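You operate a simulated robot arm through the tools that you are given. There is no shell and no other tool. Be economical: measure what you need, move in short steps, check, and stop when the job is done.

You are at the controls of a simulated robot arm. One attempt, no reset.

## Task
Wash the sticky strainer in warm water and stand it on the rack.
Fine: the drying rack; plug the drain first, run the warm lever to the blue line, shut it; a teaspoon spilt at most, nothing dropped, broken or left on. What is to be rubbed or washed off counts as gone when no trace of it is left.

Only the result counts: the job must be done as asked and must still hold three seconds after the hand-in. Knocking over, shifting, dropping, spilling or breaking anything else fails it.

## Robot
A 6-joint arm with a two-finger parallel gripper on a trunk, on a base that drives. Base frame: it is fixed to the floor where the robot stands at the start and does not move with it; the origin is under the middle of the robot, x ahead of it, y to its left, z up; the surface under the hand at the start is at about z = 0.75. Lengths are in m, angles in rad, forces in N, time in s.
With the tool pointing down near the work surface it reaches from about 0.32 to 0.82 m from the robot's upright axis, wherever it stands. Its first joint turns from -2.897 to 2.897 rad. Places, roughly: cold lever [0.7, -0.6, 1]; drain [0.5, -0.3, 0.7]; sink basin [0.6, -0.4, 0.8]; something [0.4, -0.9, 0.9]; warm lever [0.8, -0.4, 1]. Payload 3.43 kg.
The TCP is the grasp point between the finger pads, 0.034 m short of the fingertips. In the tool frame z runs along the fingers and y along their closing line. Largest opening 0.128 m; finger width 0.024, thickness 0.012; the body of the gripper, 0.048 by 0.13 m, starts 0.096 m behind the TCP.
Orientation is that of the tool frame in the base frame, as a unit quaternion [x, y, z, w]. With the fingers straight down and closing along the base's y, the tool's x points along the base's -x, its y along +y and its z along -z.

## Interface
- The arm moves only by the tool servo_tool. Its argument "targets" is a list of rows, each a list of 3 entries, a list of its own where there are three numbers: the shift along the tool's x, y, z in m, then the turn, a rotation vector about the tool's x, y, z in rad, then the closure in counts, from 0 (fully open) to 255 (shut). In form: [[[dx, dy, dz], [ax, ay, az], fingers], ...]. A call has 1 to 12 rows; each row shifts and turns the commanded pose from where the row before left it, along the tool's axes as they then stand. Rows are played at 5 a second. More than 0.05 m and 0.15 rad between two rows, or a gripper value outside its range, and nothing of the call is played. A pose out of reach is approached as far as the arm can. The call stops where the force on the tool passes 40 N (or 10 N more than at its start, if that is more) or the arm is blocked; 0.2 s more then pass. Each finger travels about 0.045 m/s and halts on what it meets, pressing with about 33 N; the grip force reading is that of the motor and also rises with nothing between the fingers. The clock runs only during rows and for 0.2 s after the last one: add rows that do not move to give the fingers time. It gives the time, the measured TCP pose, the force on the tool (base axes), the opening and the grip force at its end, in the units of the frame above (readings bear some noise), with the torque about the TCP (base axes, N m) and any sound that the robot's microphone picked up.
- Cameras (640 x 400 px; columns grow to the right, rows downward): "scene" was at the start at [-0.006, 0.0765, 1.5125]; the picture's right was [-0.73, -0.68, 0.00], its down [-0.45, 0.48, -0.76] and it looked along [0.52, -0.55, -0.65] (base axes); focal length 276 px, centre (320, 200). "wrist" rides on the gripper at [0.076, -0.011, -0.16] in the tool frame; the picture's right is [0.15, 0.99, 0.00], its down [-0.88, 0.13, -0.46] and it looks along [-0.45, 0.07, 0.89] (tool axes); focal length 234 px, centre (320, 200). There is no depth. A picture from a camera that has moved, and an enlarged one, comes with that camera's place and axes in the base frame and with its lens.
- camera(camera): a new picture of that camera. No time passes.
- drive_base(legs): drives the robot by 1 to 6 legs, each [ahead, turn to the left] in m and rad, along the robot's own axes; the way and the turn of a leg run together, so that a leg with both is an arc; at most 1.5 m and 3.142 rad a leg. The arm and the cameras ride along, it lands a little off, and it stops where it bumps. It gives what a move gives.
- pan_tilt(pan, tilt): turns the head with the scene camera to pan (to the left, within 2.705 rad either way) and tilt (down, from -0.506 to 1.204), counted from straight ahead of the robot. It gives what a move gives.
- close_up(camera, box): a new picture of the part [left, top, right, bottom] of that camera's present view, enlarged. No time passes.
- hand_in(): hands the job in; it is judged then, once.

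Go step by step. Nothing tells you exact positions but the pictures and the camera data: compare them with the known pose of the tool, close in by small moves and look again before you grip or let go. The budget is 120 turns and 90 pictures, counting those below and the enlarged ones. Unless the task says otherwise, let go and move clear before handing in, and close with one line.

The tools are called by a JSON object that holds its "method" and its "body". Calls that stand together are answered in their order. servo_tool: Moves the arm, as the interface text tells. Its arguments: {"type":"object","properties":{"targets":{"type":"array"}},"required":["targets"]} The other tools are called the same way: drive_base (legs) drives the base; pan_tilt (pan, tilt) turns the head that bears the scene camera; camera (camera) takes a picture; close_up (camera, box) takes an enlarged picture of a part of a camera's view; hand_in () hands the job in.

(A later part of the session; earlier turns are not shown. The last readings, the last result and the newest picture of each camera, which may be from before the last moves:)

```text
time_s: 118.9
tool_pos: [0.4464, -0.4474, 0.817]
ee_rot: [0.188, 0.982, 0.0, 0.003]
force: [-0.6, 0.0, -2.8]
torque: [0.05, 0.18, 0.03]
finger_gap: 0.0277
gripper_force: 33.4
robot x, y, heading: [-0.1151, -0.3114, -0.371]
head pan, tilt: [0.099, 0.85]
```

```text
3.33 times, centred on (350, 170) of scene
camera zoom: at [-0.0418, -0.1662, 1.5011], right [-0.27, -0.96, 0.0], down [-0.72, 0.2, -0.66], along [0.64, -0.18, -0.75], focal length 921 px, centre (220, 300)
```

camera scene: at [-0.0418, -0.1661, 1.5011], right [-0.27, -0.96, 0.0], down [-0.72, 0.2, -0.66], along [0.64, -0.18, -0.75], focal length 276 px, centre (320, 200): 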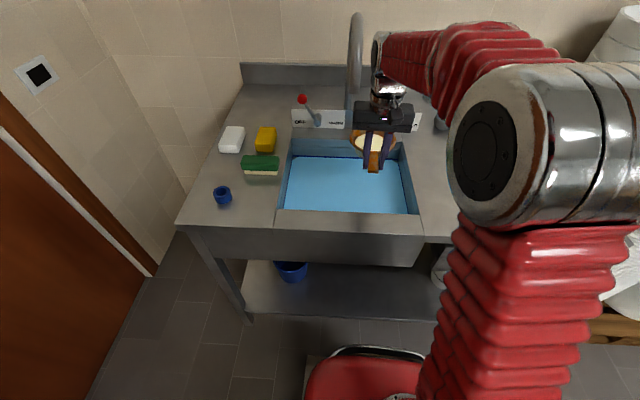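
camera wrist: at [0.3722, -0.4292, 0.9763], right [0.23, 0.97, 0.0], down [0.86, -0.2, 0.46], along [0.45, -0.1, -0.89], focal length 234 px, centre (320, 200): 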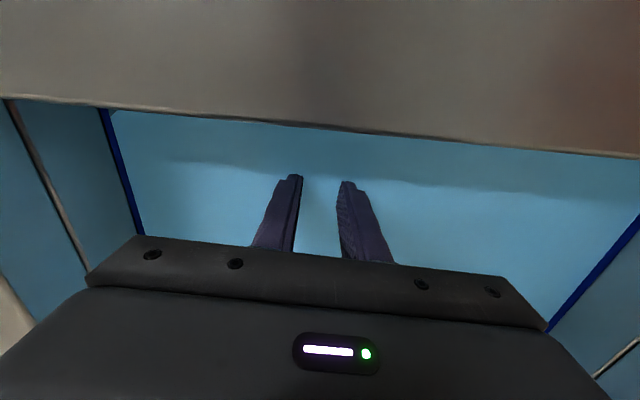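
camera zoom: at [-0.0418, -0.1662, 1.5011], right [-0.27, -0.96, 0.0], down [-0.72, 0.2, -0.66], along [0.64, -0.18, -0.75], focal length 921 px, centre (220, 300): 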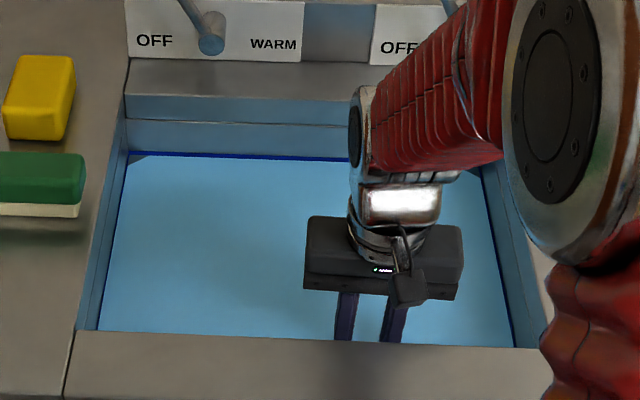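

It's fully under water. I swish it gently from side to side, then lift to inspect.

{"method": "servo_tool", "body": {"targets": [[[0, 0.015, 0], [0, 0, 0], 225], [[0, 0.015, 0], [0, 0, 0], 225], [[0, -0.015, 0], [0, 0, 0], 225], [[0, -0.015, 0], [0, 0, 0], 225], [[0, -0.015, 0], [0, 0, 0], 225], [[0, -0.015, 0], [0, 0, 0], 225], [[0, 0.015, 0], [0, 0, 0], 225], [[0, 0.015, 0], [0, 0, 0], 225], [[0, 0.015, 0], [0, 0, 0], 225], [[0, 0.015, 0], [0, 0, 0], 225], [[0, -0.015, 0], [0, 0, 0], 225], [[0, -0.015, 0], [0, 0, 0], 225]]}}

{"method": "servo_tool", "body": {"targets": [[[0, 0.015, 0], [0, 0, 0], 225], [[0, 0.015, 0], [0, 0, 0], 225], [[0, -0.015, 0], [0, 0, 0], 225], [[0, -0.015, 0], [0, 0, 0], 225], [[0, -0.015, 0], [0, 0, 0], 225], [[0, -0.015, 0], [0, 0, 0], 225], [[0, 0.015, 0], [0, 0, 0], 225], [[0, 0.015, 0], [0, 0, 0], 225], [[0, 0.015, 0], [0, 0, 0], 225], [[0, 0.015, 0], [0, 0, 0], 225], [[0, -0.015, 0], [0, 0, 0], 225], [[0, -0.015, 0], [0, 0, 0], 225]]}}

{"method": "servo_tool", "body": {"targets": [[[0, 0, -0.015], [0, 0, 0], 225], [[0, 0, -0.015], [0, 0, 0], 225], [[0, 0, -0.015], [0, 0, 0], 225], [[0, 0, -0.02], [0, 0, 0], 225], [[0, 0, -0.02], [0, 0, 0], 225], [[0, 0, -0.03], [0, 0, 0], 225], [[0, 0, 0], [0, 0, 0], 225]]}}

{"method": "close_up", "body": {"camera": "scene", "box": [310, 90, 430, 210]}}

{"method": "close_up", "body": {"camera": "wrist", "box": [240, 120, 400, 260]}}

```text
time_s: 121.5
tool_pos: [0.4471, -0.4467, 0.8179]
ee_rot: [0.188, 0.982, 0.001, 0.003]
force: [-0.2, -0.2, -1.6]
torque: [0.05, 0.13, -0.02]
finger_gap: 0.0273
gripper_force: 32.8
robot x, y, heading: [-0.1201, -0.3116, -0.373]
head pan, tilt: [0.099, 0.85]
```

```text
time_s: 124.1
tool_pos: [0.4459, -0.4469, 0.8173]
ee_rot: [0.188, 0.982, 0.0, 0.002]
force: [-0.1, -0.2, -1.2]
torque: [0.07, 0.17, 0.0]
finger_gap: 0.0273
gripper_force: 33.1
robot x, y, heading: [-0.1172, -0.3133, -0.374]
head pan, tilt: [0.099, 0.85]
```

```text
time_s: 125.7
tool_pos: [0.4456, -0.4477, 0.9313]
ee_rot: [0.188, 0.982, 0.001, 0.003]
force: [0.0, 0.2, -1.1]
torque: [0.05, 0.16, -0.02]
finger_gap: 0.0272
gripper_force: 33.1
robot x, y, heading: [-0.1183, -0.3151, -0.37]
head pan, tilt: [0.099, 0.85]
```

```text
3.33 times, centred on (370, 150) of scene
camera zoom: at [-0.0418, -0.1662, 1.5011], right [-0.27, -0.96, 0.0], down [-0.72, 0.2, -0.66], along [0.64, -0.18, -0.75], focal length 921 px, centre (153, 367)
```

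zoom: 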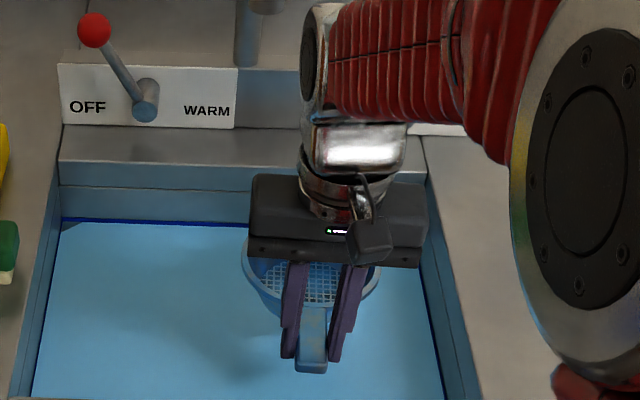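

```text
2.86 times, centred on (320, 190) of wrist
camera zoom: at [0.371, -0.4292, 1.0908], right [0.23, 0.97, 0.0], down [0.86, -0.2, 0.46], along [0.45, -0.1, -0.89], focal length 669 px, centre (320, 229)
```

zoom: 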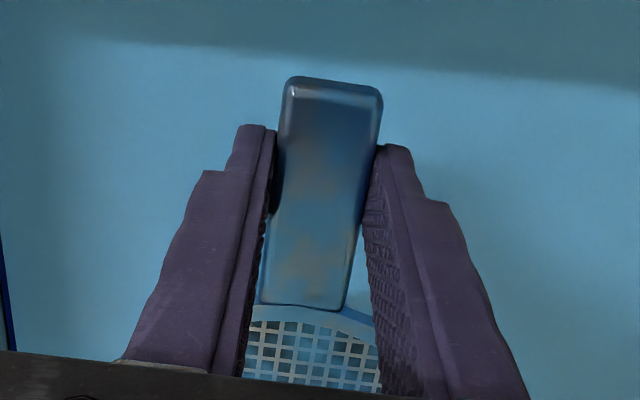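

The film is nearly gone; faint brown traces remain on the handle. I dip it again, slightly deeper, and soak and swish longer.

{"method": "servo_tool", "body": {"targets": [[[0, 0, 0.03], [0, 0, 0], 225], [[0, 0, 0.02], [0, 0, 0], 225], [[0, 0, 0.02], [0, 0, 0], 225], [[0, 0, 0.02], [0, 0, 0], 225], [[0, 0, 0.015], [0, 0, 0], 225], [[0, 0, 0.013], [0, 0, 0], 225]]}}

{"method": "servo_tool", "body": {"targets": [[[0, 0.015, 0], [0, 0, 0], 225], [[0, 0.015, 0], [0, 0, 0], 225], [[0, -0.015, 0], [0, 0, 0], 225], [[0, -0.015, 0], [0, 0, 0], 225], [[0, -0.015, 0], [0, 0, 0], 225], [[0, -0.015, 0], [0, 0, 0], 225], [[0, 0.015, 0], [0, 0, 0], 225], [[0, 0.015, 0], [0, 0, 0], 225], [[0, 0.015, 0], [0, 0, 0], 225], [[0, 0.015, 0], [0, 0, 0], 225], [[0, -0.015, 0], [0, 0, 0], 225], [[0, -0.015, 0], [0, 0, 0], 225]]}}

{"method": "servo_tool", "body": {"targets": [[[0, 0.015, 0], [0, 0, 0], 225], [[0, 0.015, 0], [0, 0, 0], 225], [[0, -0.015, 0], [0, 0, 0], 225], [[0, -0.015, 0], [0, 0, 0], 225], [[0, -0.015, 0], [0, 0, 0], 225], [[0, -0.015, 0], [0, 0, 0], 225], [[0, 0.015, 0], [0, 0, 0], 225], [[0, 0.015, 0], [0, 0, 0], 225], [[0, 0.015, 0], [0, 0, 0], 225], [[0, 0.015, 0], [0, 0, 0], 225], [[0, -0.015, 0], [0, 0, 0], 225], [[0, -0.015, 0], [0, 0, 0], 225]]}}

{"method": "servo_tool", "body": {"targets": [[[0, 0.015, 0], [0, 0, 0], 225], [[0, 0.015, 0], [0, 0, 0], 225], [[0, -0.015, 0], [0, 0, 0], 225], [[0, -0.015, 0], [0, 0, 0], 225], [[0, -0.015, 0], [0, 0, 0], 225], [[0, -0.015, 0], [0, 0, 0], 225], [[0, 0.015, 0], [0, 0, 0], 225], [[0, 0.015, 0], [0, 0, 0], 225], [[0, 0.015, 0], [0, 0, 0], 225], [[0, 0.015, 0], [0, 0, 0], 225], [[0, -0.015, 0], [0, 0, 0], 225], [[0, -0.015, 0], [0, 0, 0], 225]]}}

{"method": "servo_tool", "body": {"targets": [[[0, 0, -0.015], [0, 0, 0], 225], [[0, 0, -0.015], [0, 0, 0], 225], [[0, 0, -0.015], [0, 0, 0], 225], [[0, 0, -0.02], [0, 0, 0], 225], [[0, 0, -0.02], [0, 0, 0], 225], [[0, 0, -0.033], [0, 0, 0], 225], [[0, 0, -0.02], [0, 0, 0], 225], [[0, 0, 0], [0, 0, 0], 225]]}}

{"method": "close_up", "body": {"camera": "wrist", "box": [240, 120, 400, 260]}}

{"method": "close_up", "body": {"camera": "scene", "box": [330, 110, 420, 200]}}

```text
time_s: 127.1
tool_pos: [0.4473, -0.4478, 0.8139]
ee_rot: [0.189, 0.982, 0.0, 0.003]
force: [0.7, -0.5, -1.2]
torque: [0.06, 0.17, -0.01]
finger_gap: 0.0274
gripper_force: 33.0
robot x, y, heading: [-0.1185, -0.3131, -0.368]
head pan, tilt: [0.099, 0.85]
```

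```text
time_s: 129.7
tool_pos: [0.4473, -0.4459, 0.8154]
ee_rot: [0.189, 0.982, 0.001, 0.003]
force: [-0.4, 0.2, -3.0]
torque: [0.09, 0.15, 0.02]
finger_gap: 0.0273
gripper_force: 32.8
robot x, y, heading: [-0.1207, -0.3177, -0.37]
head pan, tilt: [0.099, 0.85]
```

```text
time_s: 132.3
tool_pos: [0.4471, -0.4477, 0.8156]
ee_rot: [0.189, 0.982, 0.001, 0.003]
force: [-0.1, -1.0, -1.2]
torque: [0.08, 0.2, -0.01]
finger_gap: 0.0273
gripper_force: 32.8
robot x, y, heading: [-0.1198, -0.3146, -0.371]
head pan, tilt: [0.099, 0.85]
```

```text
time_s: 134.9
tool_pos: [0.4478, -0.4468, 0.8132]
ee_rot: [0.187, 0.982, 0.0, 0.002]
force: [0.0, 0.0, -0.8]
torque: [0.1, 0.11, 0.0]
finger_gap: 0.0271
gripper_force: 32.9
robot x, y, heading: [-0.1212, -0.3158, -0.379]
head pan, tilt: [0.099, 0.85]
```

```text
time_s: 136.7
tool_pos: [0.4462, -0.448, 0.9526]
ee_rot: [0.188, 0.982, 0.0, 0.003]
force: [0.7, -0.2, -2.1]
torque: [0.06, 0.14, 0.01]
finger_gap: 0.0273
gripper_force: 32.6
robot x, y, heading: [-0.1166, -0.3154, -0.372]
head pan, tilt: [0.099, 0.85]
```

```text
2.86 times, centred on (320, 190) of wrist
camera zoom: at [0.3712, -0.4291, 1.112], right [0.23, 0.97, 0.0], down [0.86, -0.2, 0.46], along [0.45, -0.1, -0.89], focal length 669 px, centre (320, 229)
```

zoom: 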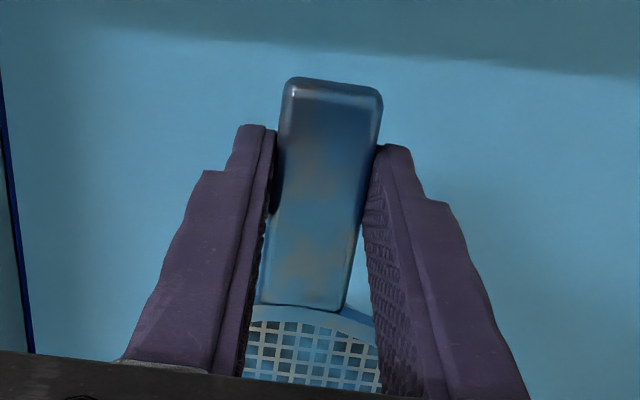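

```text
4.44 times, centred on (375, 155) of scene
camera zoom: at [-0.0418, -0.1662, 1.5011], right [-0.27, -0.96, 0.0], down [-0.72, 0.2, -0.66], along [0.64, -0.18, -0.75], focal length 1228 px, centre (76, 400)
```

zoom: 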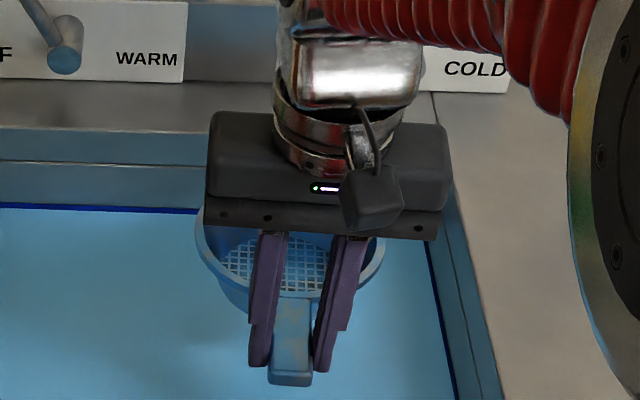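

The remaining traces are just where I grip the handle. I'll set the strainer on the basin floor under water, open the fingers around it so that spot soaks too, then re-grip.

{"method": "servo_tool", "body": {"targets": [[[0, 0, 0.04], [0, 0, 0], 225], [[0, 0, 0.03], [0, 0, 0], 225], [[0, 0, 0.02], [0, 0, 0], 225], [[0, 0, 0.02], [0, 0, 0], 225], [[0, 0, 0.02], [0, 0, 0], 225], [[0, 0, 0.01], [0, 0, 0], 225], [[0, 0, 0.004], [0, 0, 0], 225]]}}

{"method": "servo_tool", "body": {"targets": [[[0, 0, 0.002], [0, 0, 0], 225], [[0, 0, 0.002], [0, 0, 0], 225]]}}

```text
time_s: 138.3
tool_pos: [0.4463, -0.4468, 0.8089]
ee_rot: [0.188, 0.982, 0.001, 0.004]
force: [-4.7, 1.5, 11.1]
torque: [-0.34, -0.72, -0.02]
finger_gap: 0.0274
gripper_force: 32.9
robot x, y, heading: [-0.1202, -0.3152, -0.37]
head pan, tilt: [0.099, 0.85]
```

```text
time_s: 138.9
tool_pos: [0.4465, -0.4469, 0.8033]
ee_rot: [0.189, 0.982, 0.0, 0.003]
force: [-4.6, 0.4, 15.4]
torque: [-0.22, -0.5, -0.03]
finger_gap: 0.0275
gripper_force: 33.6
robot x, y, heading: [-0.1182, -0.3145, -0.372]
head pan, tilt: [0.099, 0.85]
```

It rests on the floor. Opening the fingers slightly and letting it soak.

{"method": "servo_tool", "body": {"targets": [[[0, 0, 0], [0, 0, 0], 190], [[0, 0, 0], [0, 0, 0], 160], [[0, 0, 0], [0, 0, 0], 140], [[0, 0, 0], [0, 0, 0], 120], [[0, 0, 0], [0, 0, 0], 120], [[0, 0, 0], [0, 0, 0], 120], [[0, 0, 0], [0, 0, 0], 120], [[0, 0, 0], [0, 0, 0], 120], [[0, 0, 0], [0, 0, 0], 120], [[0, 0, 0], [0, 0, 0], 120], [[0, 0, 0], [0, 0, 0], 120], [[0, 0, 0], [0, 0, 0], 120]]}}

{"method": "camera", "body": {"camera": "wrist"}}

{"method": "servo_tool", "body": {"targets": [[[0, 0, 0], [0, 0, 0], 120], [[0, 0, 0], [0, 0, 0], 120], [[0, 0, 0], [0, 0, 0], 120], [[0, 0, 0], [0, 0, 0], 120], [[0, 0, 0], [0, 0, 0], 120], [[0, 0, 0], [0, 0, 0], 120], [[0, 0, 0], [0, 0, 0], 120], [[0, 0, 0], [0, 0, 0], 120], [[0, 0, 0], [0, 0, 0], 120], [[0, 0, 0], [0, 0, 0], 120], [[0, 0, 0], [0, 0, 0], 120], [[0, 0, 0], [0, 0, 0], 120]]}}

{"method": "servo_tool", "body": {"targets": [[[0, 0, 0], [0, 0, 0], 120], [[0, 0, 0], [0, 0, 0], 120], [[0, 0, 0], [0, 0, 0], 120], [[0, 0, 0], [0, 0, 0], 120], [[0, 0, 0], [0, 0, 0], 120], [[0, 0, 0], [0, 0, 0], 120], [[0, 0, 0], [0, 0, 0], 120], [[0, 0, 0], [0, 0, 0], 120], [[0, 0, 0], [0, 0, 0], 120], [[0, 0, 0], [0, 0, 0], 120], [[0, 0, 0], [0, 0, 0], 120], [[0, 0, 0], [0, 0, 0], 120]]}}

{"method": "servo_tool", "body": {"targets": [[[0, 0, -0.003], [0, 0, 0], 150], [[0, 0, 0], [0, 0, 0], 180], [[0, 0, 0], [0, 0, 0], 225], [[0, 0, 0], [0, 0, 0], 225], [[0, 0, 0], [0, 0, 0], 225], [[0, 0, 0], [0, 0, 0], 225]]}}

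```text
time_s: 141.5
tool_pos: [0.4447, -0.4474, 0.8047]
ee_rot: [0.189, 0.982, 0.0, 0.003]
force: [-0.3, 0.2, -0.3]
torque: [0.01, -0.01, -0.01]
finger_gap: 0.0678
gripper_force: 0.1
robot x, y, heading: [-0.1169, -0.3114, -0.376]
head pan, tilt: [0.099, 0.85]
```

```text
17 pictures are left
camera wrist: at [0.3722, -0.4287, 0.9632], right [0.23, 0.97, 0.0], down [0.86, -0.2, 0.46], along [0.45, -0.1, -0.89], focal length 234 px, centre (320, 200)
```

wrist: 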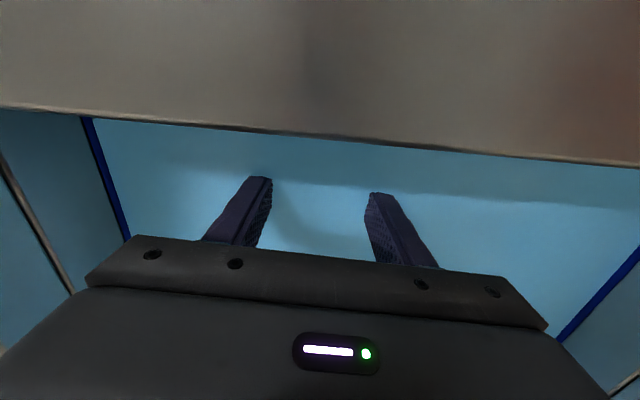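

```text
time_s: 144.1
tool_pos: [0.4477, -0.4465, 0.8034]
ee_rot: [0.188, 0.982, 0.0, 0.002]
force: [0.0, 0.3, 0.0]
torque: [-0.01, -0.01, 0.02]
finger_gap: 0.0678
gripper_force: 0.1
robot x, y, heading: [-0.1186, -0.3136, -0.375]
head pan, tilt: [0.099, 0.85]
```

```text
time_s: 146.7
tool_pos: [0.4472, -0.4472, 0.804]
ee_rot: [0.188, 0.982, 0.0, 0.003]
force: [0.2, 0.0, -0.2]
torque: [-0.01, 0.01, -0.02]
finger_gap: 0.0677
gripper_force: 0.0
robot x, y, heading: [-0.1185, -0.3164, -0.373]
head pan, tilt: [0.099, 0.85]
```

```text
time_s: 148.1
tool_pos: [0.4474, -0.4472, 0.8077]
ee_rot: [0.189, 0.982, 0.002, 0.002]
force: [0.2, -0.5, 0.1]
torque: [-0.05, -0.01, -0.03]
finger_gap: 0.0274
gripper_force: 33.2
robot x, y, heading: [-0.1192, -0.3118, -0.372]
head pan, tilt: [0.099, 0.85]
```

Re-gripped the handle. Lifting slowly to inspect.

{"method": "servo_tool", "body": {"targets": [[[0, 0, -0.015], [0, 0, 0], 225], [[0, 0, -0.015], [0, 0, 0], 225], [[0, 0, -0.015], [0, 0, 0], 225], [[0, 0, -0.02], [0, 0, 0], 225], [[0, 0, -0.02], [0, 0, 0], 225], [[0, 0, -0.03], [0, 0, 0], 225], [[0, 0, -0.03], [0, 0, 0], 225], [[0, 0, 0], [0, 0, 0], 225]]}}

{"method": "close_up", "body": {"camera": "wrist", "box": [240, 120, 400, 260]}}

```text
time_s: 149.9
tool_pos: [0.4456, -0.4464, 0.9532]
ee_rot: [0.188, 0.982, 0.0, 0.003]
force: [0.1, 0.1, -0.4]
torque: [0.05, 0.17, 0.02]
finger_gap: 0.0276
gripper_force: 32.9
robot x, y, heading: [-0.1204, -0.3145, -0.369]
head pan, tilt: [0.099, 0.85]
```

```text
2.86 times, centred on (320, 190) of wrist
camera zoom: at [0.3715, -0.4287, 1.1117], right [0.23, 0.97, 0.0], down [0.86, -0.2, 0.46], along [0.45, -0.1, -0.89], focal length 669 px, centre (320, 229)
```

zoom: 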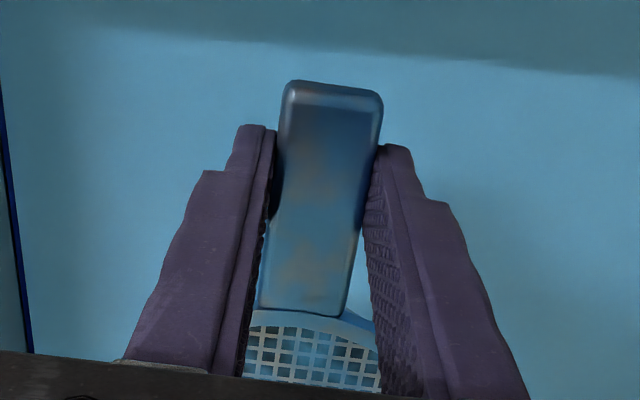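

The spot under the fingers is fading but still there. I'll set it down in the water again, re-grip only the outer tip of the handle, and swish so that the rest is exposed.

{"method": "servo_tool", "body": {"targets": [[[-0.01, 0, 0.03], [0, 0, 0], 225], [[0, 0, 0.03], [0, 0, 0], 225], [[0, 0, 0.025], [0, 0, 0], 225], [[0, 0, 0.02], [0, 0, 0], 225], [[0, 0, 0.02], [0, 0, 0], 225], [[0, 0, 0.015], [0, 0, 0], 225], [[0, 0, 0.006], [0, 0, 0], 225], [[0, 0, 0.003], [0, 0, 0], 225]]}}

{"method": "servo_tool", "body": {"targets": [[[0, 0, 0], [0, 0, 0], 190], [[0, 0, 0], [0, 0, 0], 160], [[0, 0, 0], [0, 0, 0], 140], [[0.009, 0, 0], [0, 0, 0], 140], [[0.009, 0, 0], [0, 0, 0], 140], [[0, 0, 0], [0, 0, 0], 180], [[0, 0, 0], [0, 0, 0], 225], [[0, 0, 0], [0, 0, 0], 225], [[0, 0, 0], [0, 0, 0], 225], [[0, 0, 0], [0, 0, 0], 225]]}}

```text
time_s: 151.7
tool_pos: [0.4568, -0.4514, 0.804]
ee_rot: [0.188, 0.982, 0.0, 0.004]
force: [-2.5, 2.9, 14.3]
torque: [-0.24, -0.59, 0.06]
finger_gap: 0.0277
gripper_force: 33.3
robot x, y, heading: [-0.1205, -0.313, -0.368]
head pan, tilt: [0.099, 0.85]
```

```text
time_s: 153.9
tool_pos: [0.4396, -0.4447, 0.8024]
ee_rot: [0.188, 0.982, 0.001, 0.002]
force: [0.3, 0.2, 0.4]
torque: [-0.01, -0.09, 0.03]
finger_gap: 0.0276
gripper_force: 32.6
robot x, y, heading: [-0.1219, -0.3147, -0.371]
head pan, tilt: [0.099, 0.85]
```

Gripped by the tip. Swishing again under water, then lifting to look.

{"method": "servo_tool", "body": {"targets": [[[0, 0.01, -0.006], [0, 0, 0], 225], [[0, 0.02, 0], [0, 0, 0], 225], [[0, -0.02, 0], [0, 0, 0], 225], [[0, -0.02, 0], [0, 0, 0], 225], [[0, -0.02, 0], [0, 0, 0], 225], [[0, 0.02, 0], [0, 0, 0], 225], [[0, 0.02, 0], [0, 0, 0], 225], [[0, 0.02, 0], [0, 0, 0], 225], [[0, -0.02, 0], [0, 0, 0], 225], [[0, -0.02, 0], [0, 0, 0], 225], [[0, -0.01, 0], [0, 0, 0], 225], [[0, 0.02, 0], [0, 0, 0], 225]]}}

{"method": "servo_tool", "body": {"targets": [[[0, 0.02, 0], [0, 0, 0], 225], [[0, -0.02, 0], [0, 0, 0], 225], [[0, -0.02, 0], [0, 0, 0], 225], [[0, -0.02, 0], [0, 0, 0], 225], [[0, 0.02, 0], [0, 0, 0], 225], [[0, 0.02, 0], [0, 0, 0], 225], [[0, 0.02, 0], [0, 0, 0], 225], [[0, -0.02, 0], [0, 0, 0], 225], [[0, -0.02, 0], [0, 0, 0], 225], [[0, -0.02, 0], [0, 0, 0], 225], [[0, 0.02, 0], [0, 0, 0], 225], [[0, 0.02, 0], [0, 0, 0], 225]]}}

{"method": "servo_tool", "body": {"targets": [[[0, 0.02, 0], [0, 0, 0], 225], [[0, -0.02, 0], [0, 0, 0], 225], [[0, -0.02, 0], [0, 0, 0], 225], [[0, -0.02, 0], [0, 0, 0], 225], [[0, 0.02, 0], [0, 0, 0], 225], [[0, 0.02, 0], [0, 0, 0], 225], [[0, 0.02, 0], [0, 0, 0], 225], [[0, -0.02, 0], [0, 0, 0], 225], [[0, -0.02, 0], [0, 0, 0], 225], [[0, -0.02, 0], [0, 0, 0], 225], [[0, 0.02, 0], [0, 0, 0], 225]]}}

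{"method": "servo_tool", "body": {"targets": [[[0, 0, -0.015], [0, 0, 0], 225], [[0, 0, -0.015], [0, 0, 0], 225], [[0, 0, -0.015], [0, 0, 0], 225], [[0, 0, -0.02], [0, 0, 0], 225], [[0, 0, -0.02], [0, 0, 0], 225], [[0, 0, -0.03], [0, 0, 0], 225], [[0, 0, -0.03], [0, 0, 0], 225], [[0, 0, 0], [0, 0, 0], 225]]}}

{"method": "close_up", "body": {"camera": "wrist", "box": [240, 120, 400, 260]}}

```text
time_s: 156.5
tool_pos: [0.4397, -0.4428, 0.8089]
ee_rot: [0.188, 0.982, 0.001, 0.003]
force: [-0.5, -0.1, -2.3]
torque: [0.06, 0.17, 0.02]
finger_gap: 0.0275
gripper_force: 32.8
robot x, y, heading: [-0.1165, -0.3136, -0.371]
head pan, tilt: [0.099, 0.85]
```

```text
time_s: 159.1
tool_pos: [0.4395, -0.4432, 0.8082]
ee_rot: [0.189, 0.982, 0.0, 0.003]
force: [-0.4, -0.2, -1.6]
torque: [0.07, 0.18, 0.0]
finger_gap: 0.0272
gripper_force: 32.9
robot x, y, heading: [-0.12, -0.3151, -0.373]
head pan, tilt: [0.099, 0.85]
```

```text
time_s: 161.5
tool_pos: [0.4319, -0.4633, 0.8094]
ee_rot: [0.187, 0.982, 0.0, 0.003]
force: [0.8, -0.4, -0.9]
torque: [0.04, 0.16, 0.02]
finger_gap: 0.0274
gripper_force: 33.5
robot x, y, heading: [-0.1196, -0.3159, -0.37]
head pan, tilt: [0.099, 0.85]
```

```text
time_s: 163.3
tool_pos: [0.4318, -0.4615, 0.9542]
ee_rot: [0.188, 0.982, 0.001, 0.003]
force: [0.5, -1.1, -1.5]
torque: [0.08, 0.2, 0.01]
finger_gap: 0.0275
gripper_force: 33.1
robot x, y, heading: [-0.1177, -0.3149, -0.37]
head pan, tilt: [0.099, 0.85]
```

```text
2.86 times, centred on (320, 190) of wrist
camera zoom: at [0.3565, -0.4443, 1.1139], right [0.23, 0.97, 0.0], down [0.86, -0.2, 0.46], along [0.45, -0.1, -0.89], focal length 669 px, centre (320, 229)
```

zoom: 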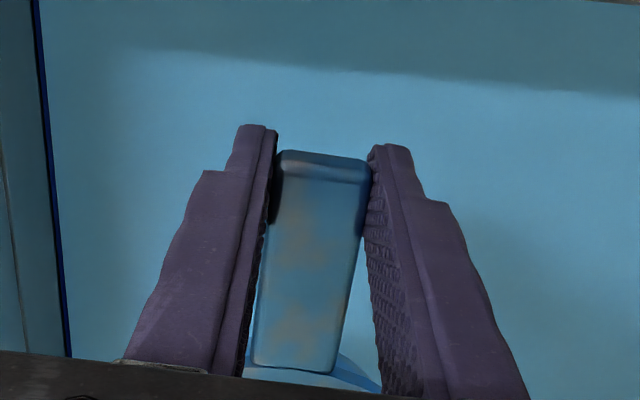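

Faint blotches persist on the handle. I check whether they are also on the cup and rim, to understand what is left.

{"method": "close_up", "body": {"camera": "scene", "box": [345, 130, 405, 190]}}

```text
6.67 times, centred on (375, 160) of scene
camera zoom: at [-0.0418, -0.1662, 1.5011], right [-0.27, -0.96, 0.0], down [-0.72, 0.2, -0.66], along [0.64, -0.18, -0.75], focal length 1841 px, centre (-47, 467)
```

zoom: 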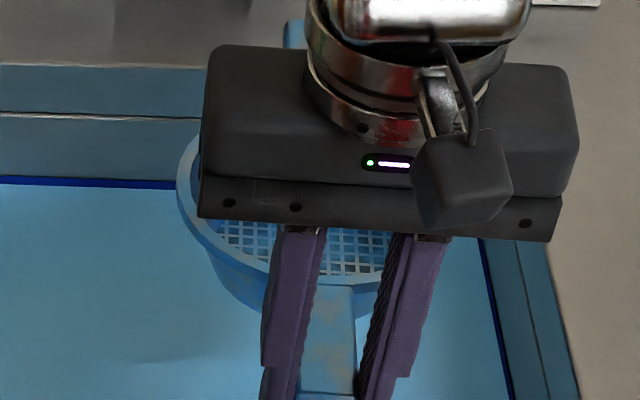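

The residue is only around where the hand holds. So I'll set the strainer down near the front right of the basin, and take it by the far handle, leaving the near handle free in the water.

{"method": "servo_tool", "body": {"targets": [[[0.01, -0.018, 0.03], [0, 0, 0], 225], [[0.01, -0.017, 0.03], [0, 0, 0], 225], [[0, 0, 0.025], [0, 0, 0], 225], [[0, 0, 0.02], [0, 0, 0], 225], [[0, 0, 0.02], [0, 0, 0], 225], [[0, 0, 0.015], [0, 0, 0], 225], [[0, 0, 0.007], [0, 0, 0], 225], [[0, 0, 0.003], [0, 0, 0], 225]]}}

{"method": "servo_tool", "body": {"targets": [[[0, 0, 0], [0, 0, 0], 190], [[0, 0, 0], [0, 0, 0], 150], [[0, 0, 0], [0, 0, 0], 100], [[0, 0, 0], [0, 0, 0], 100], [[0, 0, -0.03], [0, 0, 0], 100], [[0, 0, -0.03], [0, 0, 0], 100], [[0, 0, -0.04], [0, 0, 0], 100], [[0, 0, -0.05], [0, 0, 0], 100]]}}

{"method": "camera", "body": {"camera": "wrist"}}

```text
time_s: 165.1
tool_pos: [0.4001, -0.4868, 0.8028]
ee_rot: [0.188, 0.982, 0.0, 0.003]
force: [-0.1, 0.0, -1.5]
torque: [0.05, 0.15, -0.01]
finger_gap: 0.0276
gripper_force: 33.1
robot x, y, heading: [-0.1214, -0.3132, -0.372]
head pan, tilt: [0.099, 0.85]
```

```text
time_s: 166.9
tool_pos: [0.3985, -0.4869, 0.9554]
ee_rot: [0.188, 0.982, 0.0, 0.002]
force: [-0.7, -0.2, 0.3]
torque: [-0.01, 0.0, 0.04]
finger_gap: 0.0778
gripper_force: 0.0
robot x, y, heading: [-0.1193, -0.3139, -0.369]
head pan, tilt: [0.099, 0.85]
```

```text
13 pictures are left
camera wrist: at [0.3251, -0.4694, 1.1137], right [0.23, 0.97, 0.0], down [0.86, -0.2, 0.46], along [0.45, -0.1, -0.89], focal length 234 px, centre (320, 200)
```

wrist: 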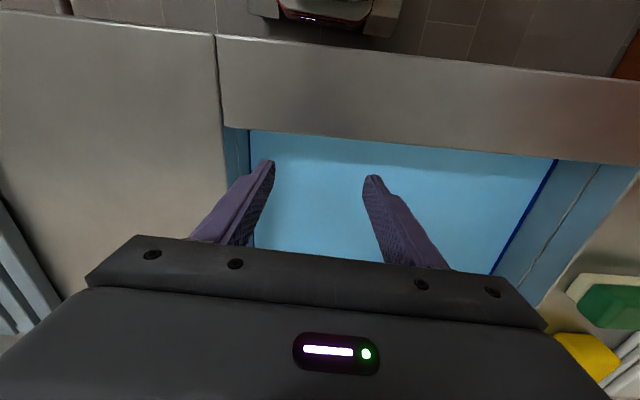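

The strainer stays down. I move over the far handle and go down to grip it.

{"method": "servo_tool", "body": {"targets": [[[-0.042, 0, 0], [0, 0, 0], 120], [[-0.042, 0, 0], [0, 0, 0], 120], [[-0.042, 0, 0], [0, 0, 0], 120], [[-0.042, 0, 0], [0, 0, 0], 120], [[-0.042, -0.003, 0], [0, 0, 0], 120], [[0, 0, 0.04], [0, 0, 0], 120], [[0, 0, 0.03], [0, 0, 0], 120], [[0, 0, 0.03], [0, 0, 0], 120], [[0, 0, 0.025], [0, 0, 0], 120], [[0, 0, 0.015], [0, 0, 0], 120]]}}

{"method": "servo_tool", "body": {"targets": [[[0, 0, 0], [0, 0, 0], 170], [[0, 0, 0], [0, 0, 0], 225], [[0, 0, 0], [0, 0, 0], 225], [[0, 0, 0], [0, 0, 0], 225], [[0, 0, 0], [0, 0, 0], 225]]}}

{"method": "camera", "body": {"camera": "scene"}}

```text
time_s: 169.1
tool_pos: [0.5945, -0.5685, 0.8142]
ee_rot: [0.189, 0.982, 0.001, 0.003]
force: [-1.0, 0.2, -0.7]
torque: [0.01, -0.01, 0.02]
finger_gap: 0.0675
gripper_force: 0.1
robot x, y, heading: [-0.1129, -0.3155, -0.371]
head pan, tilt: [0.099, 0.85]
```

```text
time_s: 170.3
tool_pos: [0.5946, -0.5689, 0.815]
ee_rot: [0.188, 0.982, 0.0, 0.002]
force: [0.6, -0.6, -0.5]
torque: [-0.06, -0.06, 0.01]
finger_gap: 0.0276
gripper_force: 33.2
robot x, y, heading: [-0.122, -0.3152, -0.373]
head pan, tilt: [0.099, 0.85]
```

```text
12 pictures are left
camera scene: at [-0.0416, -0.1663, 1.5011], right [-0.27, -0.96, 0.0], down [-0.72, 0.2, -0.66], along [0.64, -0.18, -0.75], focal length 276 px, centre (320, 200)
```

scene: 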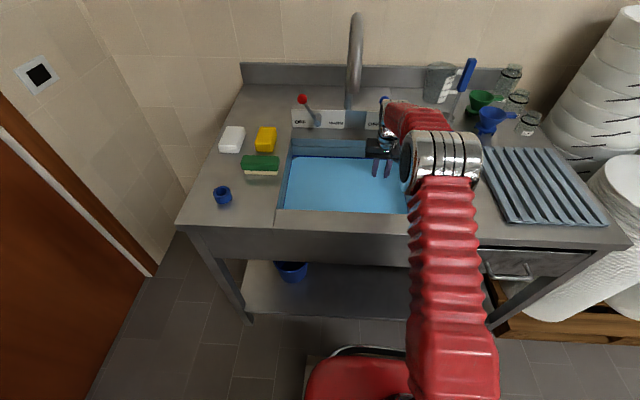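

Far handle gripped. I swish with the near handle free, staying to the right of the spout, then lift and look.

{"method": "servo_tool", "body": {"targets": [[[0, 0.015, -0.004], [0, 0, 0], 225], [[0, 0.02, 0], [0, 0, 0], 225], [[0, 0.02, 0], [0, 0, 0], 225], [[0, -0.02, 0], [0, 0, 0], 225], [[0, -0.02, 0], [0, 0, 0], 225], [[0, 0.02, 0], [0, 0, 0], 225], [[0, 0.02, 0], [0, 0, 0], 225], [[0, -0.02, 0], [0, 0, 0], 225], [[0, -0.02, 0], [0, 0, 0], 225], [[0, 0.02, 0], [0, 0, 0], 225], [[0, 0.02, 0], [0, 0, 0], 225], [[0, -0.02, 0], [0, 0, 0], 225]]}}

{"method": "servo_tool", "body": {"targets": [[[0, -0.02, 0], [0, 0, 0], 225], [[0, 0.02, 0], [0, 0, 0], 225], [[0, 0.02, 0], [0, 0, 0], 225], [[0, -0.02, 0], [0, 0, 0], 225], [[0, -0.02, 0], [0, 0, 0], 225], [[0, 0.02, 0], [0, 0, 0], 225], [[0, 0.02, 0], [0, 0, 0], 225], [[0, -0.02, 0], [0, 0, 0], 225], [[0, -0.02, 0], [0, 0, 0], 225], [[0, 0.02, 0], [0, 0, 0], 225], [[0, 0.02, 0], [0, 0, 0], 225], [[0, -0.02, 0], [0, 0, 0], 225]]}}

{"method": "servo_tool", "body": {"targets": [[[0, -0.02, 0], [0, 0, 0], 225], [[0, 0.02, 0], [0, 0, 0], 225], [[0, 0.02, 0], [0, 0, 0], 225], [[0, -0.02, 0], [0, 0, 0], 225], [[0, -0.02, 0], [0, 0, 0], 225], [[0, 0.02, 0], [0, 0, 0], 225], [[0, 0.02, 0], [0, 0, 0], 225], [[0, -0.02, 0], [0, 0, 0], 225], [[0, -0.02, 0], [0, 0, 0], 225], [[0, 0, 0], [0, 0, 0], 225]]}}

{"method": "servo_tool", "body": {"targets": [[[0, 0, -0.015], [0, 0, 0], 225], [[0, 0, -0.015], [0, 0, 0], 225], [[0, 0, -0.02], [0, 0, 0], 225], [[0, 0, -0.02], [0, 0, 0], 225], [[0, 0, -0.02], [0, 0, 0], 225], [[0, 0, 0], [0, 0, 0], 225]]}}

{"method": "close_up", "body": {"camera": "wrist", "box": [220, 20, 420, 250]}}

```text
time_s: 172.9
tool_pos: [0.6075, -0.5363, 0.8198]
ee_rot: [0.188, 0.982, 0.0, 0.002]
force: [0.1, 0.3, -1.9]
torque: [-0.04, -0.11, -0.03]
finger_gap: 0.0271
gripper_force: 32.8
robot x, y, heading: [-0.1216, -0.3147, -0.375]
head pan, tilt: [0.099, 0.85]
```

```text
time_s: 175.5
tool_pos: [0.607, -0.5344, 0.8185]
ee_rot: [0.188, 0.982, 0.001, 0.003]
force: [0.1, -0.2, -2.2]
torque: [-0.08, -0.09, 0.0]
finger_gap: 0.0274
gripper_force: 33.3
robot x, y, heading: [-0.1177, -0.3177, -0.369]
head pan, tilt: [0.099, 0.85]
```

```text
time_s: 177.7
tool_pos: [0.5993, -0.5555, 0.8192]
ee_rot: [0.188, 0.982, 0.0, 0.002]
force: [0.4, 0.0, -1.6]
torque: [-0.07, -0.15, -0.01]
finger_gap: 0.0274
gripper_force: 33.1
robot x, y, heading: [-0.1185, -0.3149, -0.376]
head pan, tilt: [0.099, 0.85]
```

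```text
time_s: 179.1
tool_pos: [0.5988, -0.5537, 0.9092]
ee_rot: [0.188, 0.982, 0.0, 0.003]
force: [-0.5, 0.5, -1.8]
torque: [-0.1, -0.13, 0.02]
finger_gap: 0.0275
gripper_force: 32.8
robot x, y, heading: [-0.1184, -0.3156, -0.373]
head pan, tilt: [0.099, 0.85]
```

```text
1.74 times, centred on (320, 135) of wrist
camera zoom: at [0.5241, -0.5366, 1.0681], right [0.23, 0.97, 0.0], down [0.86, -0.2, 0.46], along [0.45, -0.1, -0.89], focal length 407 px, centre (320, 313)
```

zoom: 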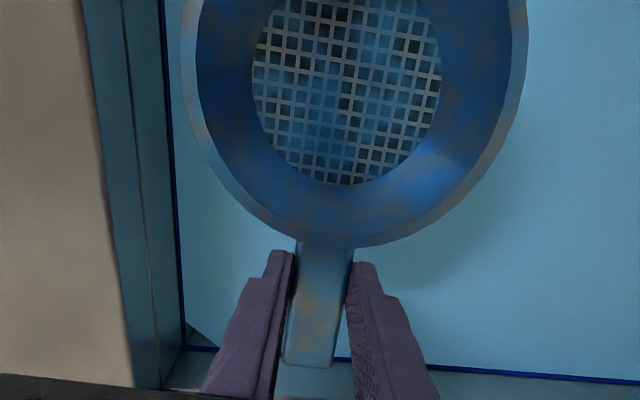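

Faint blotches show evenly over the entire piece, so it isn't a grip effect. I'll give it a long, brisker wash and compare the same view.

{"method": "servo_tool", "body": {"targets": [[[0, 0, 0.03], [0, 0, 0], 225], [[0, 0, 0.03], [0, 0, 0], 225], [[0, 0, 0.02], [0, 0, 0], 225], [[0, 0, 0.012], [0, 0, 0], 225], [[0, 0.025, 0], [0, 0, 0], 225], [[0, 0.025, 0], [0, 0, 0], 225], [[0, -0.025, 0], [0, 0, 0], 225], [[0, -0.025, 0], [0, 0, 0], 225], [[0, 0.025, 0], [0, 0, 0], 225], [[0, 0.025, 0], [0, 0, 0], 225], [[0, -0.025, 0], [0, 0, 0], 225], [[0, -0.025, 0], [0, 0, 0], 225]]}}

{"method": "servo_tool", "body": {"targets": [[[0, 0.025, 0], [0, 0, 0], 225], [[0, 0.025, 0], [0, 0, 0], 225], [[0, -0.025, 0], [0, 0, 0], 225], [[0, -0.025, 0], [0, 0, 0], 225], [[0, 0.025, 0], [0, 0, 0], 225], [[0, 0.025, 0], [0, 0, 0], 225], [[0, -0.025, 0], [0, 0, 0], 225], [[0, -0.025, 0], [0, 0, 0], 225], [[0, 0.025, 0], [0, 0, 0], 225], [[0, 0.025, 0], [0, 0, 0], 225], [[0, -0.025, 0], [0, 0, 0], 225], [[0, -0.025, 0], [0, 0, 0], 225]]}}

{"method": "servo_tool", "body": {"targets": [[[0, 0.025, 0], [0, 0, 0], 225], [[0, 0.025, 0], [0, 0, 0], 225], [[0, -0.025, 0], [0, 0, 0], 225], [[0, -0.025, 0], [0, 0, 0], 225], [[0, 0.025, 0], [0, 0, 0], 225], [[0, 0.025, 0], [0, 0, 0], 225], [[0, -0.025, 0], [0, 0, 0], 225], [[0, -0.025, 0], [0, 0, 0], 225], [[0, 0.025, 0], [0, 0, 0], 225], [[0, 0.025, 0], [0, 0, 0], 225], [[0, -0.025, 0], [0, 0, 0], 225], [[0, -0.025, 0], [0, 0, 0], 225]]}}

{"method": "servo_tool", "body": {"targets": [[[0, 0.025, 0], [0, 0, 0], 225], [[0, 0.025, 0], [0, 0, 0], 225], [[0, -0.025, 0], [0, 0, 0], 225], [[0, -0.025, 0], [0, 0, 0], 225], [[0, 0.025, 0], [0, 0, 0], 225], [[0, 0.025, 0], [0, 0, 0], 225], [[0, -0.025, 0], [0, 0, 0], 225], [[0, -0.025, 0], [0, 0, 0], 225], [[0, 0.025, 0], [0, 0, 0], 225], [[0, 0.025, 0], [0, 0, 0], 225], [[0, -0.025, 0], [0, 0, 0], 225], [[0, -0.025, 0], [0, 0, 0], 225]]}}

{"method": "servo_tool", "body": {"targets": [[[0, 0.025, 0], [0, 0, 0], 225], [[0, 0.025, 0], [0, 0, 0], 225], [[0, -0.025, 0], [0, 0, 0], 225], [[0, -0.025, 0], [0, 0, 0], 225], [[0, 0.025, 0], [0, 0, 0], 225], [[0, 0.025, 0], [0, 0, 0], 225], [[0, -0.025, 0], [0, 0, 0], 225], [[0, -0.025, 0], [0, 0, 0], 225], [[0, 0.025, 0], [0, 0, 0], 225], [[0, 0.025, 0], [0, 0, 0], 225], [[0, -0.025, 0], [0, 0, 0], 225], [[0, -0.025, 0], [0, 0, 0], 225]]}}

{"method": "servo_tool", "body": {"targets": [[[0, 0, -0.015], [0, 0, 0], 225], [[0, 0, -0.015], [0, 0, 0], 225], [[0, 0, -0.02], [0, 0, 0], 225], [[0, 0, -0.02], [0, 0, 0], 225], [[0, 0, -0.022], [0, 0, 0], 225], [[0, 0, 0], [0, 0, 0], 225]]}}

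{"method": "close_up", "body": {"camera": "wrist", "box": [220, 20, 420, 250]}}

```text
time_s: 181.7
tool_pos: [0.6008, -0.5548, 0.8173]
ee_rot: [0.189, 0.982, 0.001, 0.002]
force: [0.7, 0.1, -1.6]
torque: [-0.05, -0.15, -0.02]
finger_gap: 0.0271
gripper_force: 32.9
robot x, y, heading: [-0.1184, -0.3166, -0.376]
head pan, tilt: [0.099, 0.85]
```

```text
time_s: 184.3
tool_pos: [0.6001, -0.5543, 0.8171]
ee_rot: [0.188, 0.982, 0.001, 0.003]
force: [0.1, 0.1, -0.9]
torque: [-0.06, -0.1, 0.03]
finger_gap: 0.0273
gripper_force: 33.2
robot x, y, heading: [-0.1186, -0.3141, -0.373]
head pan, tilt: [0.099, 0.85]
```

```text
time_s: 186.9
tool_pos: [0.6002, -0.5528, 0.8158]
ee_rot: [0.189, 0.982, 0.0, 0.003]
force: [0.7, -0.1, -0.6]
torque: [-0.06, -0.1, 0.01]
finger_gap: 0.0273
gripper_force: 33.3
robot x, y, heading: [-0.1169, -0.3131, -0.372]
head pan, tilt: [0.099, 0.85]
```

```text
time_s: 189.5
tool_pos: [0.5997, -0.5549, 0.8163]
ee_rot: [0.188, 0.982, 0.0, 0.003]
force: [0.4, -0.1, -2.4]
torque: [-0.06, -0.15, -0.02]
finger_gap: 0.0272
gripper_force: 32.6
robot x, y, heading: [-0.12, -0.3172, -0.372]
head pan, tilt: [0.099, 0.85]
```

```text
time_s: 192.1
tool_pos: [0.6013, -0.5542, 0.8166]
ee_rot: [0.188, 0.982, 0.001, 0.002]
force: [0.9, 0.6, -0.9]
torque: [-0.07, -0.13, -0.01]
finger_gap: 0.0272
gripper_force: 33.2
robot x, y, heading: [-0.1135, -0.3127, -0.371]
head pan, tilt: [0.099, 0.85]
```

```text
time_s: 193.5
tool_pos: [0.5992, -0.5544, 0.909]
ee_rot: [0.188, 0.982, 0.0, 0.002]
force: [-0.3, -0.1, -1.4]
torque: [-0.04, -0.08, 0.0]
finger_gap: 0.0274
gripper_force: 33.0
robot x, y, heading: [-0.1175, -0.3145, -0.371]
head pan, tilt: [0.099, 0.85]
```

```text
1.74 times, centred on (320, 135) of wrist
camera zoom: at [0.5245, -0.5364, 1.0683], right [0.23, 0.97, 0.0], down [0.86, -0.2, 0.46], along [0.45, -0.1, -0.89], focal length 407 px, centre (320, 313)
```

zoom: 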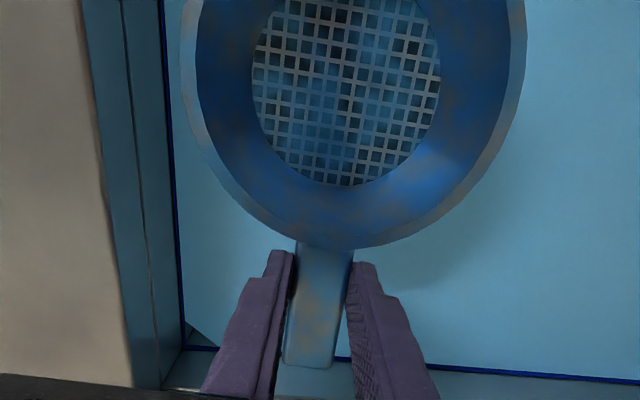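

The look is identical after a long wash: the orange film and the mesh clog are gone, and the faint mottling matches the pattern seen from the start. I let it drip off over the basin, then carry it high toward the rack, and will judge it again there in neutral light.

{"method": "servo_tool", "body": {"targets": [[[0, 0, 0], [0, 0, 0], 225], [[0, 0, 0], [0, 0, 0], 225], [[0, 0, 0], [0, 0, 0], 225], [[0, 0, 0], [0, 0, 0], 225], [[0, 0, 0], [0, 0, 0], 225], [[0, 0, 0], [0, 0, 0], 225], [[0, 0, 0], [0, 0, 0], 225], [[0, 0, 0], [0, 0, 0], 225], [[0, 0, 0], [0, 0, 0], 225], [[0, 0, 0], [0, 0, 0], 225], [[0, 0, 0], [0, 0, 0], 225], [[0, 0, 0], [0, 0, 0], 225]]}}

{"method": "servo_tool", "body": {"targets": [[[0, 0, 0], [0, 0, 0], 225], [[0, 0, 0], [0, 0, 0], 225], [[0, 0, 0], [0, 0, 0], 225], [[0, 0, 0], [0, 0, 0], 225], [[0, 0, 0], [0, 0, 0], 225], [[0, 0, 0], [0, 0, 0], 225], [[0, 0, 0], [0, 0, 0], 225], [[0, 0, 0], [0, 0, 0], 225], [[0, 0, 0], [0, 0, 0], 225], [[0, 0, 0], [0, 0, 0], 225], [[0, 0, 0], [0, 0, 0], 225], [[0, 0, 0], [0, 0, 0], 225]]}}

{"method": "servo_tool", "body": {"targets": [[[0.02, 0, -0.035], [0, 0, 0], 225], [[0.025, 0, -0.035], [0, 0, 0], 225], [[0, 0, -0.04], [0, 0, 0], 225], [[0, 0, -0.03], [0, 0, 0], 225], [[0, 0, 0], [0, 0, 0], 225]]}}

{"method": "close_up", "body": {"camera": "wrist", "box": [200, 0, 440, 250]}}

```text
time_s: 196.1
tool_pos: [0.5983, -0.5535, 0.9087]
ee_rot: [0.188, 0.982, 0.0, 0.002]
force: [0.2, -0.6, -1.1]
torque: [-0.06, -0.11, -0.03]
finger_gap: 0.0277
gripper_force: 32.8
robot x, y, heading: [-0.1197, -0.3181, -0.372]
head pan, tilt: [0.099, 0.85]
```

```text
time_s: 198.7
tool_pos: [0.5994, -0.5544, 0.9082]
ee_rot: [0.188, 0.982, 0.0, 0.003]
force: [0.3, 0.5, -1.1]
torque: [-0.05, -0.14, -0.02]
finger_gap: 0.0275
gripper_force: 32.9
robot x, y, heading: [-0.1209, -0.3145, -0.377]
head pan, tilt: [0.099, 0.85]
```

```text
time_s: 199.9
tool_pos: [0.555, -0.537, 1.0493]
ee_rot: [0.188, 0.982, 0.0, 0.002]
force: [-0.1, -0.8, -2.0]
torque: [-0.02, -0.14, -0.01]
finger_gap: 0.0272
gripper_force: 33.0
robot x, y, heading: [-0.1185, -0.314, -0.368]
head pan, tilt: [0.099, 0.85]
```

```text
1.60 times, centred on (320, 125) of wrist
camera zoom: at [0.4822, -0.5193, 1.2079], right [0.23, 0.97, 0.0], down [0.86, -0.2, 0.46], along [0.45, -0.1, -0.89], focal length 375 px, centre (320, 320)
```

zoom: 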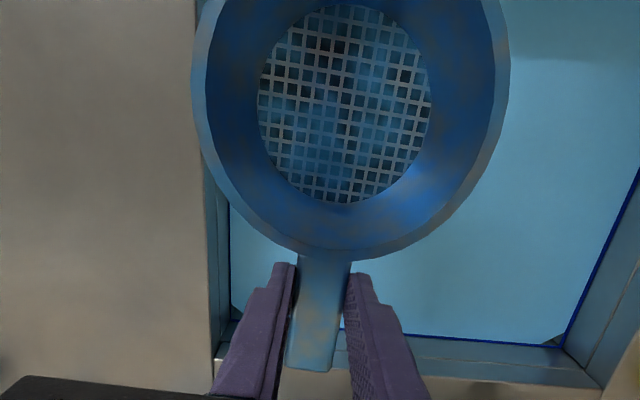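

The mottling looks like worn plastic, soft and unchanging, like that on the steel. I carry the strainer over to above the rack.

{"method": "servo_tool", "body": {"targets": [[[0, -0.044, 0], [0, 0, 0], 225], [[0, -0.044, 0], [0, 0, 0], 225], [[0, -0.044, 0], [0, 0, 0], 225], [[0, -0.044, 0], [0, 0, 0], 225], [[0, -0.044, 0], [0, 0, 0], 225], [[0, -0.044, 0], [0, 0, 0], 225], [[0, -0.044, 0], [0, 0, 0], 225], [[0, -0.044, 0], [0, 0, 0], 225], [[0, -0.044, 0], [0, 0, 0], 225], [[0, -0.044, 0], [0, 0, 0], 225], [[0, 0, 0], [0, 0, 0], 225]]}}

{"method": "camera", "body": {"camera": "wrist"}}

{"method": "camera", "body": {"camera": "scene"}}

```text
time_s: 202.3
tool_pos: [0.3824, -0.9062, 1.0376]
ee_rot: [0.189, 0.982, 0.001, 0.002]
force: [1.0, -0.3, -1.9]
torque: [-0.1, -0.12, 0.02]
finger_gap: 0.0273
gripper_force: 33.5
out of reach, approached as far as the arm can: row 9, 10
robot x, y, heading: [-0.1197, -0.3138, -0.374]
head pan, tilt: [0.099, 0.85]
```

```text
8 pictures are left
camera wrist: at [0.309, -0.8884, 1.197], right [0.23, 0.97, 0.0], down [0.86, -0.2, 0.46], along [0.45, -0.1, -0.89], focal length 234 px, centre (320, 200)
```

wrist: 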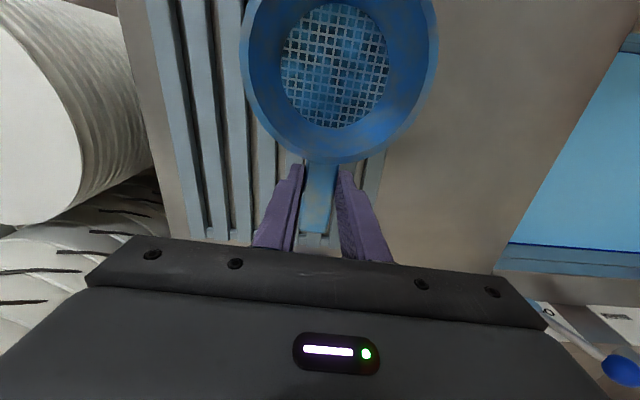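

```text
7 pictures are left
camera scene: at [-0.0417, -0.1663, 1.5011], right [-0.27, -0.96, 0.0], down [-0.72, 0.2, -0.66], along [0.64, -0.18, -0.75], focal length 276 px, centre (320, 200)
```

scene: 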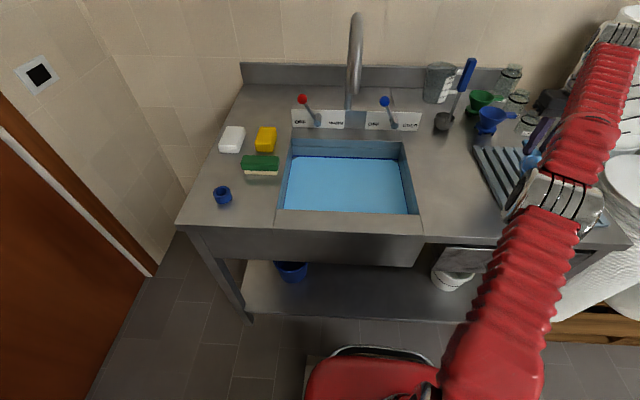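

The strainer hangs over the rack, its base fully within the slats at this reach limit. I bring the command back to the actual place and lower until it touches.

{"method": "servo_tool", "body": {"targets": [[[0.024, 0.033, 0], [0, 0, 0], 225], [[0, 0, 0.015], [0, 0, 0], 225], [[0, 0, 0.01], [0, 0, 0], 225], [[0, 0, 0.005], [0, 0, 0], 225], [[0, 0, 0], [0, 0, 0], 225]]}}

```text
time_s: 203.5
tool_pos: [0.3909, -0.9064, 1.0127]
ee_rot: [0.189, 0.982, 0.001, 0.002]
force: [0.5, 0.5, -1.2]
torque: [-0.05, -0.11, -0.02]
finger_gap: 0.0272
gripper_force: 33.1
out of reach, approached as far as the arm can: row 1, 2, 3
robot x, y, heading: [-0.1183, -0.3119, -0.374]
head pan, tilt: [0.099, 0.85]
```

Continuing down in small steps until contact.

{"method": "servo_tool", "body": {"targets": [[[0, 0, 0.006], [0, 0, 0], 225], [[0, 0, 0.006], [0, 0, 0], 225], [[0, 0, 0.005], [0, 0, 0], 225], [[0, 0, 0.003], [0, 0, 0], 225]]}}

```text
time_s: 204.5
tool_pos: [0.3948, -0.911, 0.9953]
ee_rot: [0.189, 0.982, 0.001, 0.002]
force: [-0.8, 0.4, -2.8]
torque: [-0.06, -0.09, 0.0]
finger_gap: 0.0274
gripper_force: 32.5
out of reach, approached as far as the arm can: row 1, 3
robot x, y, heading: [-0.1213, -0.3149, -0.374]
head pan, tilt: [0.099, 0.85]
```

{"method": "servo_tool", "body": {"targets": [[[0.006, 0.004, 0.003], [0, 0, 0], 225], [[0, 0, 0.003], [0, 0, 0], 225], [[0, 0, 0.003], [0, 0, 0], 225], [[0, 0, 0.002], [0, 0, 0], 225]]}}

{"method": "camera", "body": {"camera": "wrist"}}

```text
time_s: 205.5
tool_pos: [0.3957, -0.9131, 0.9882]
ee_rot: [0.189, 0.982, 0.001, 0.003]
force: [-1.4, -0.2, -1.3]
torque: [-0.06, -0.13, 0.0]
finger_gap: 0.0275
gripper_force: 33.1
out of reach, approached as far as the arm can: row 1
robot x, y, heading: [-0.1193, -0.3168, -0.376]
head pan, tilt: [0.099, 0.85]
```

```text
6 pictures are left
camera wrist: at [0.322, -0.8951, 1.1469], right [0.23, 0.97, 0.0], down [0.86, -0.2, 0.46], along [0.45, -0.1, -0.89], focal length 234 px, centre (320, 200)
```

wrist: 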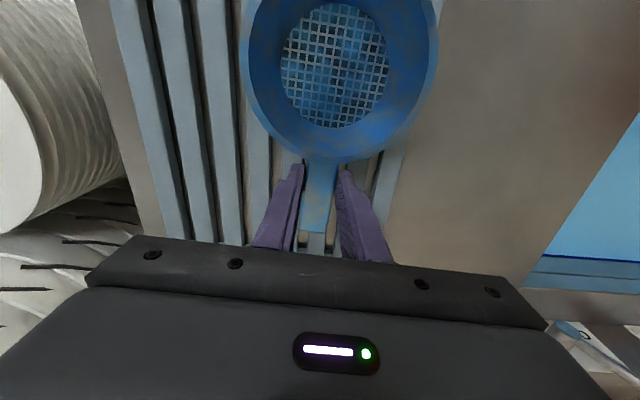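

Still clear of the rack, and well placed. Lowering more.

{"method": "servo_tool", "body": {"targets": [[[0, 0, 0.004], [0, 0, 0], 225], [[0, 0, 0.004], [0, 0, 0], 225], [[0, 0, 0.003], [0, 0, 0], 225], [[0, 0, 0], [0, 0, 0], 225]]}}

```text
time_s: 206.5
tool_pos: [0.3986, -0.915, 0.978]
ee_rot: [0.188, 0.982, 0.001, 0.002]
force: [3.8, -0.3, 18.8]
torque: [0.16, 0.39, -0.03]
finger_gap: 0.0276
gripper_force: 32.4
out of reach, approached as far as the arm can: row 1
robot x, y, heading: [-0.1169, -0.312, -0.371]
head pan, tilt: [0.099, 0.85]
```

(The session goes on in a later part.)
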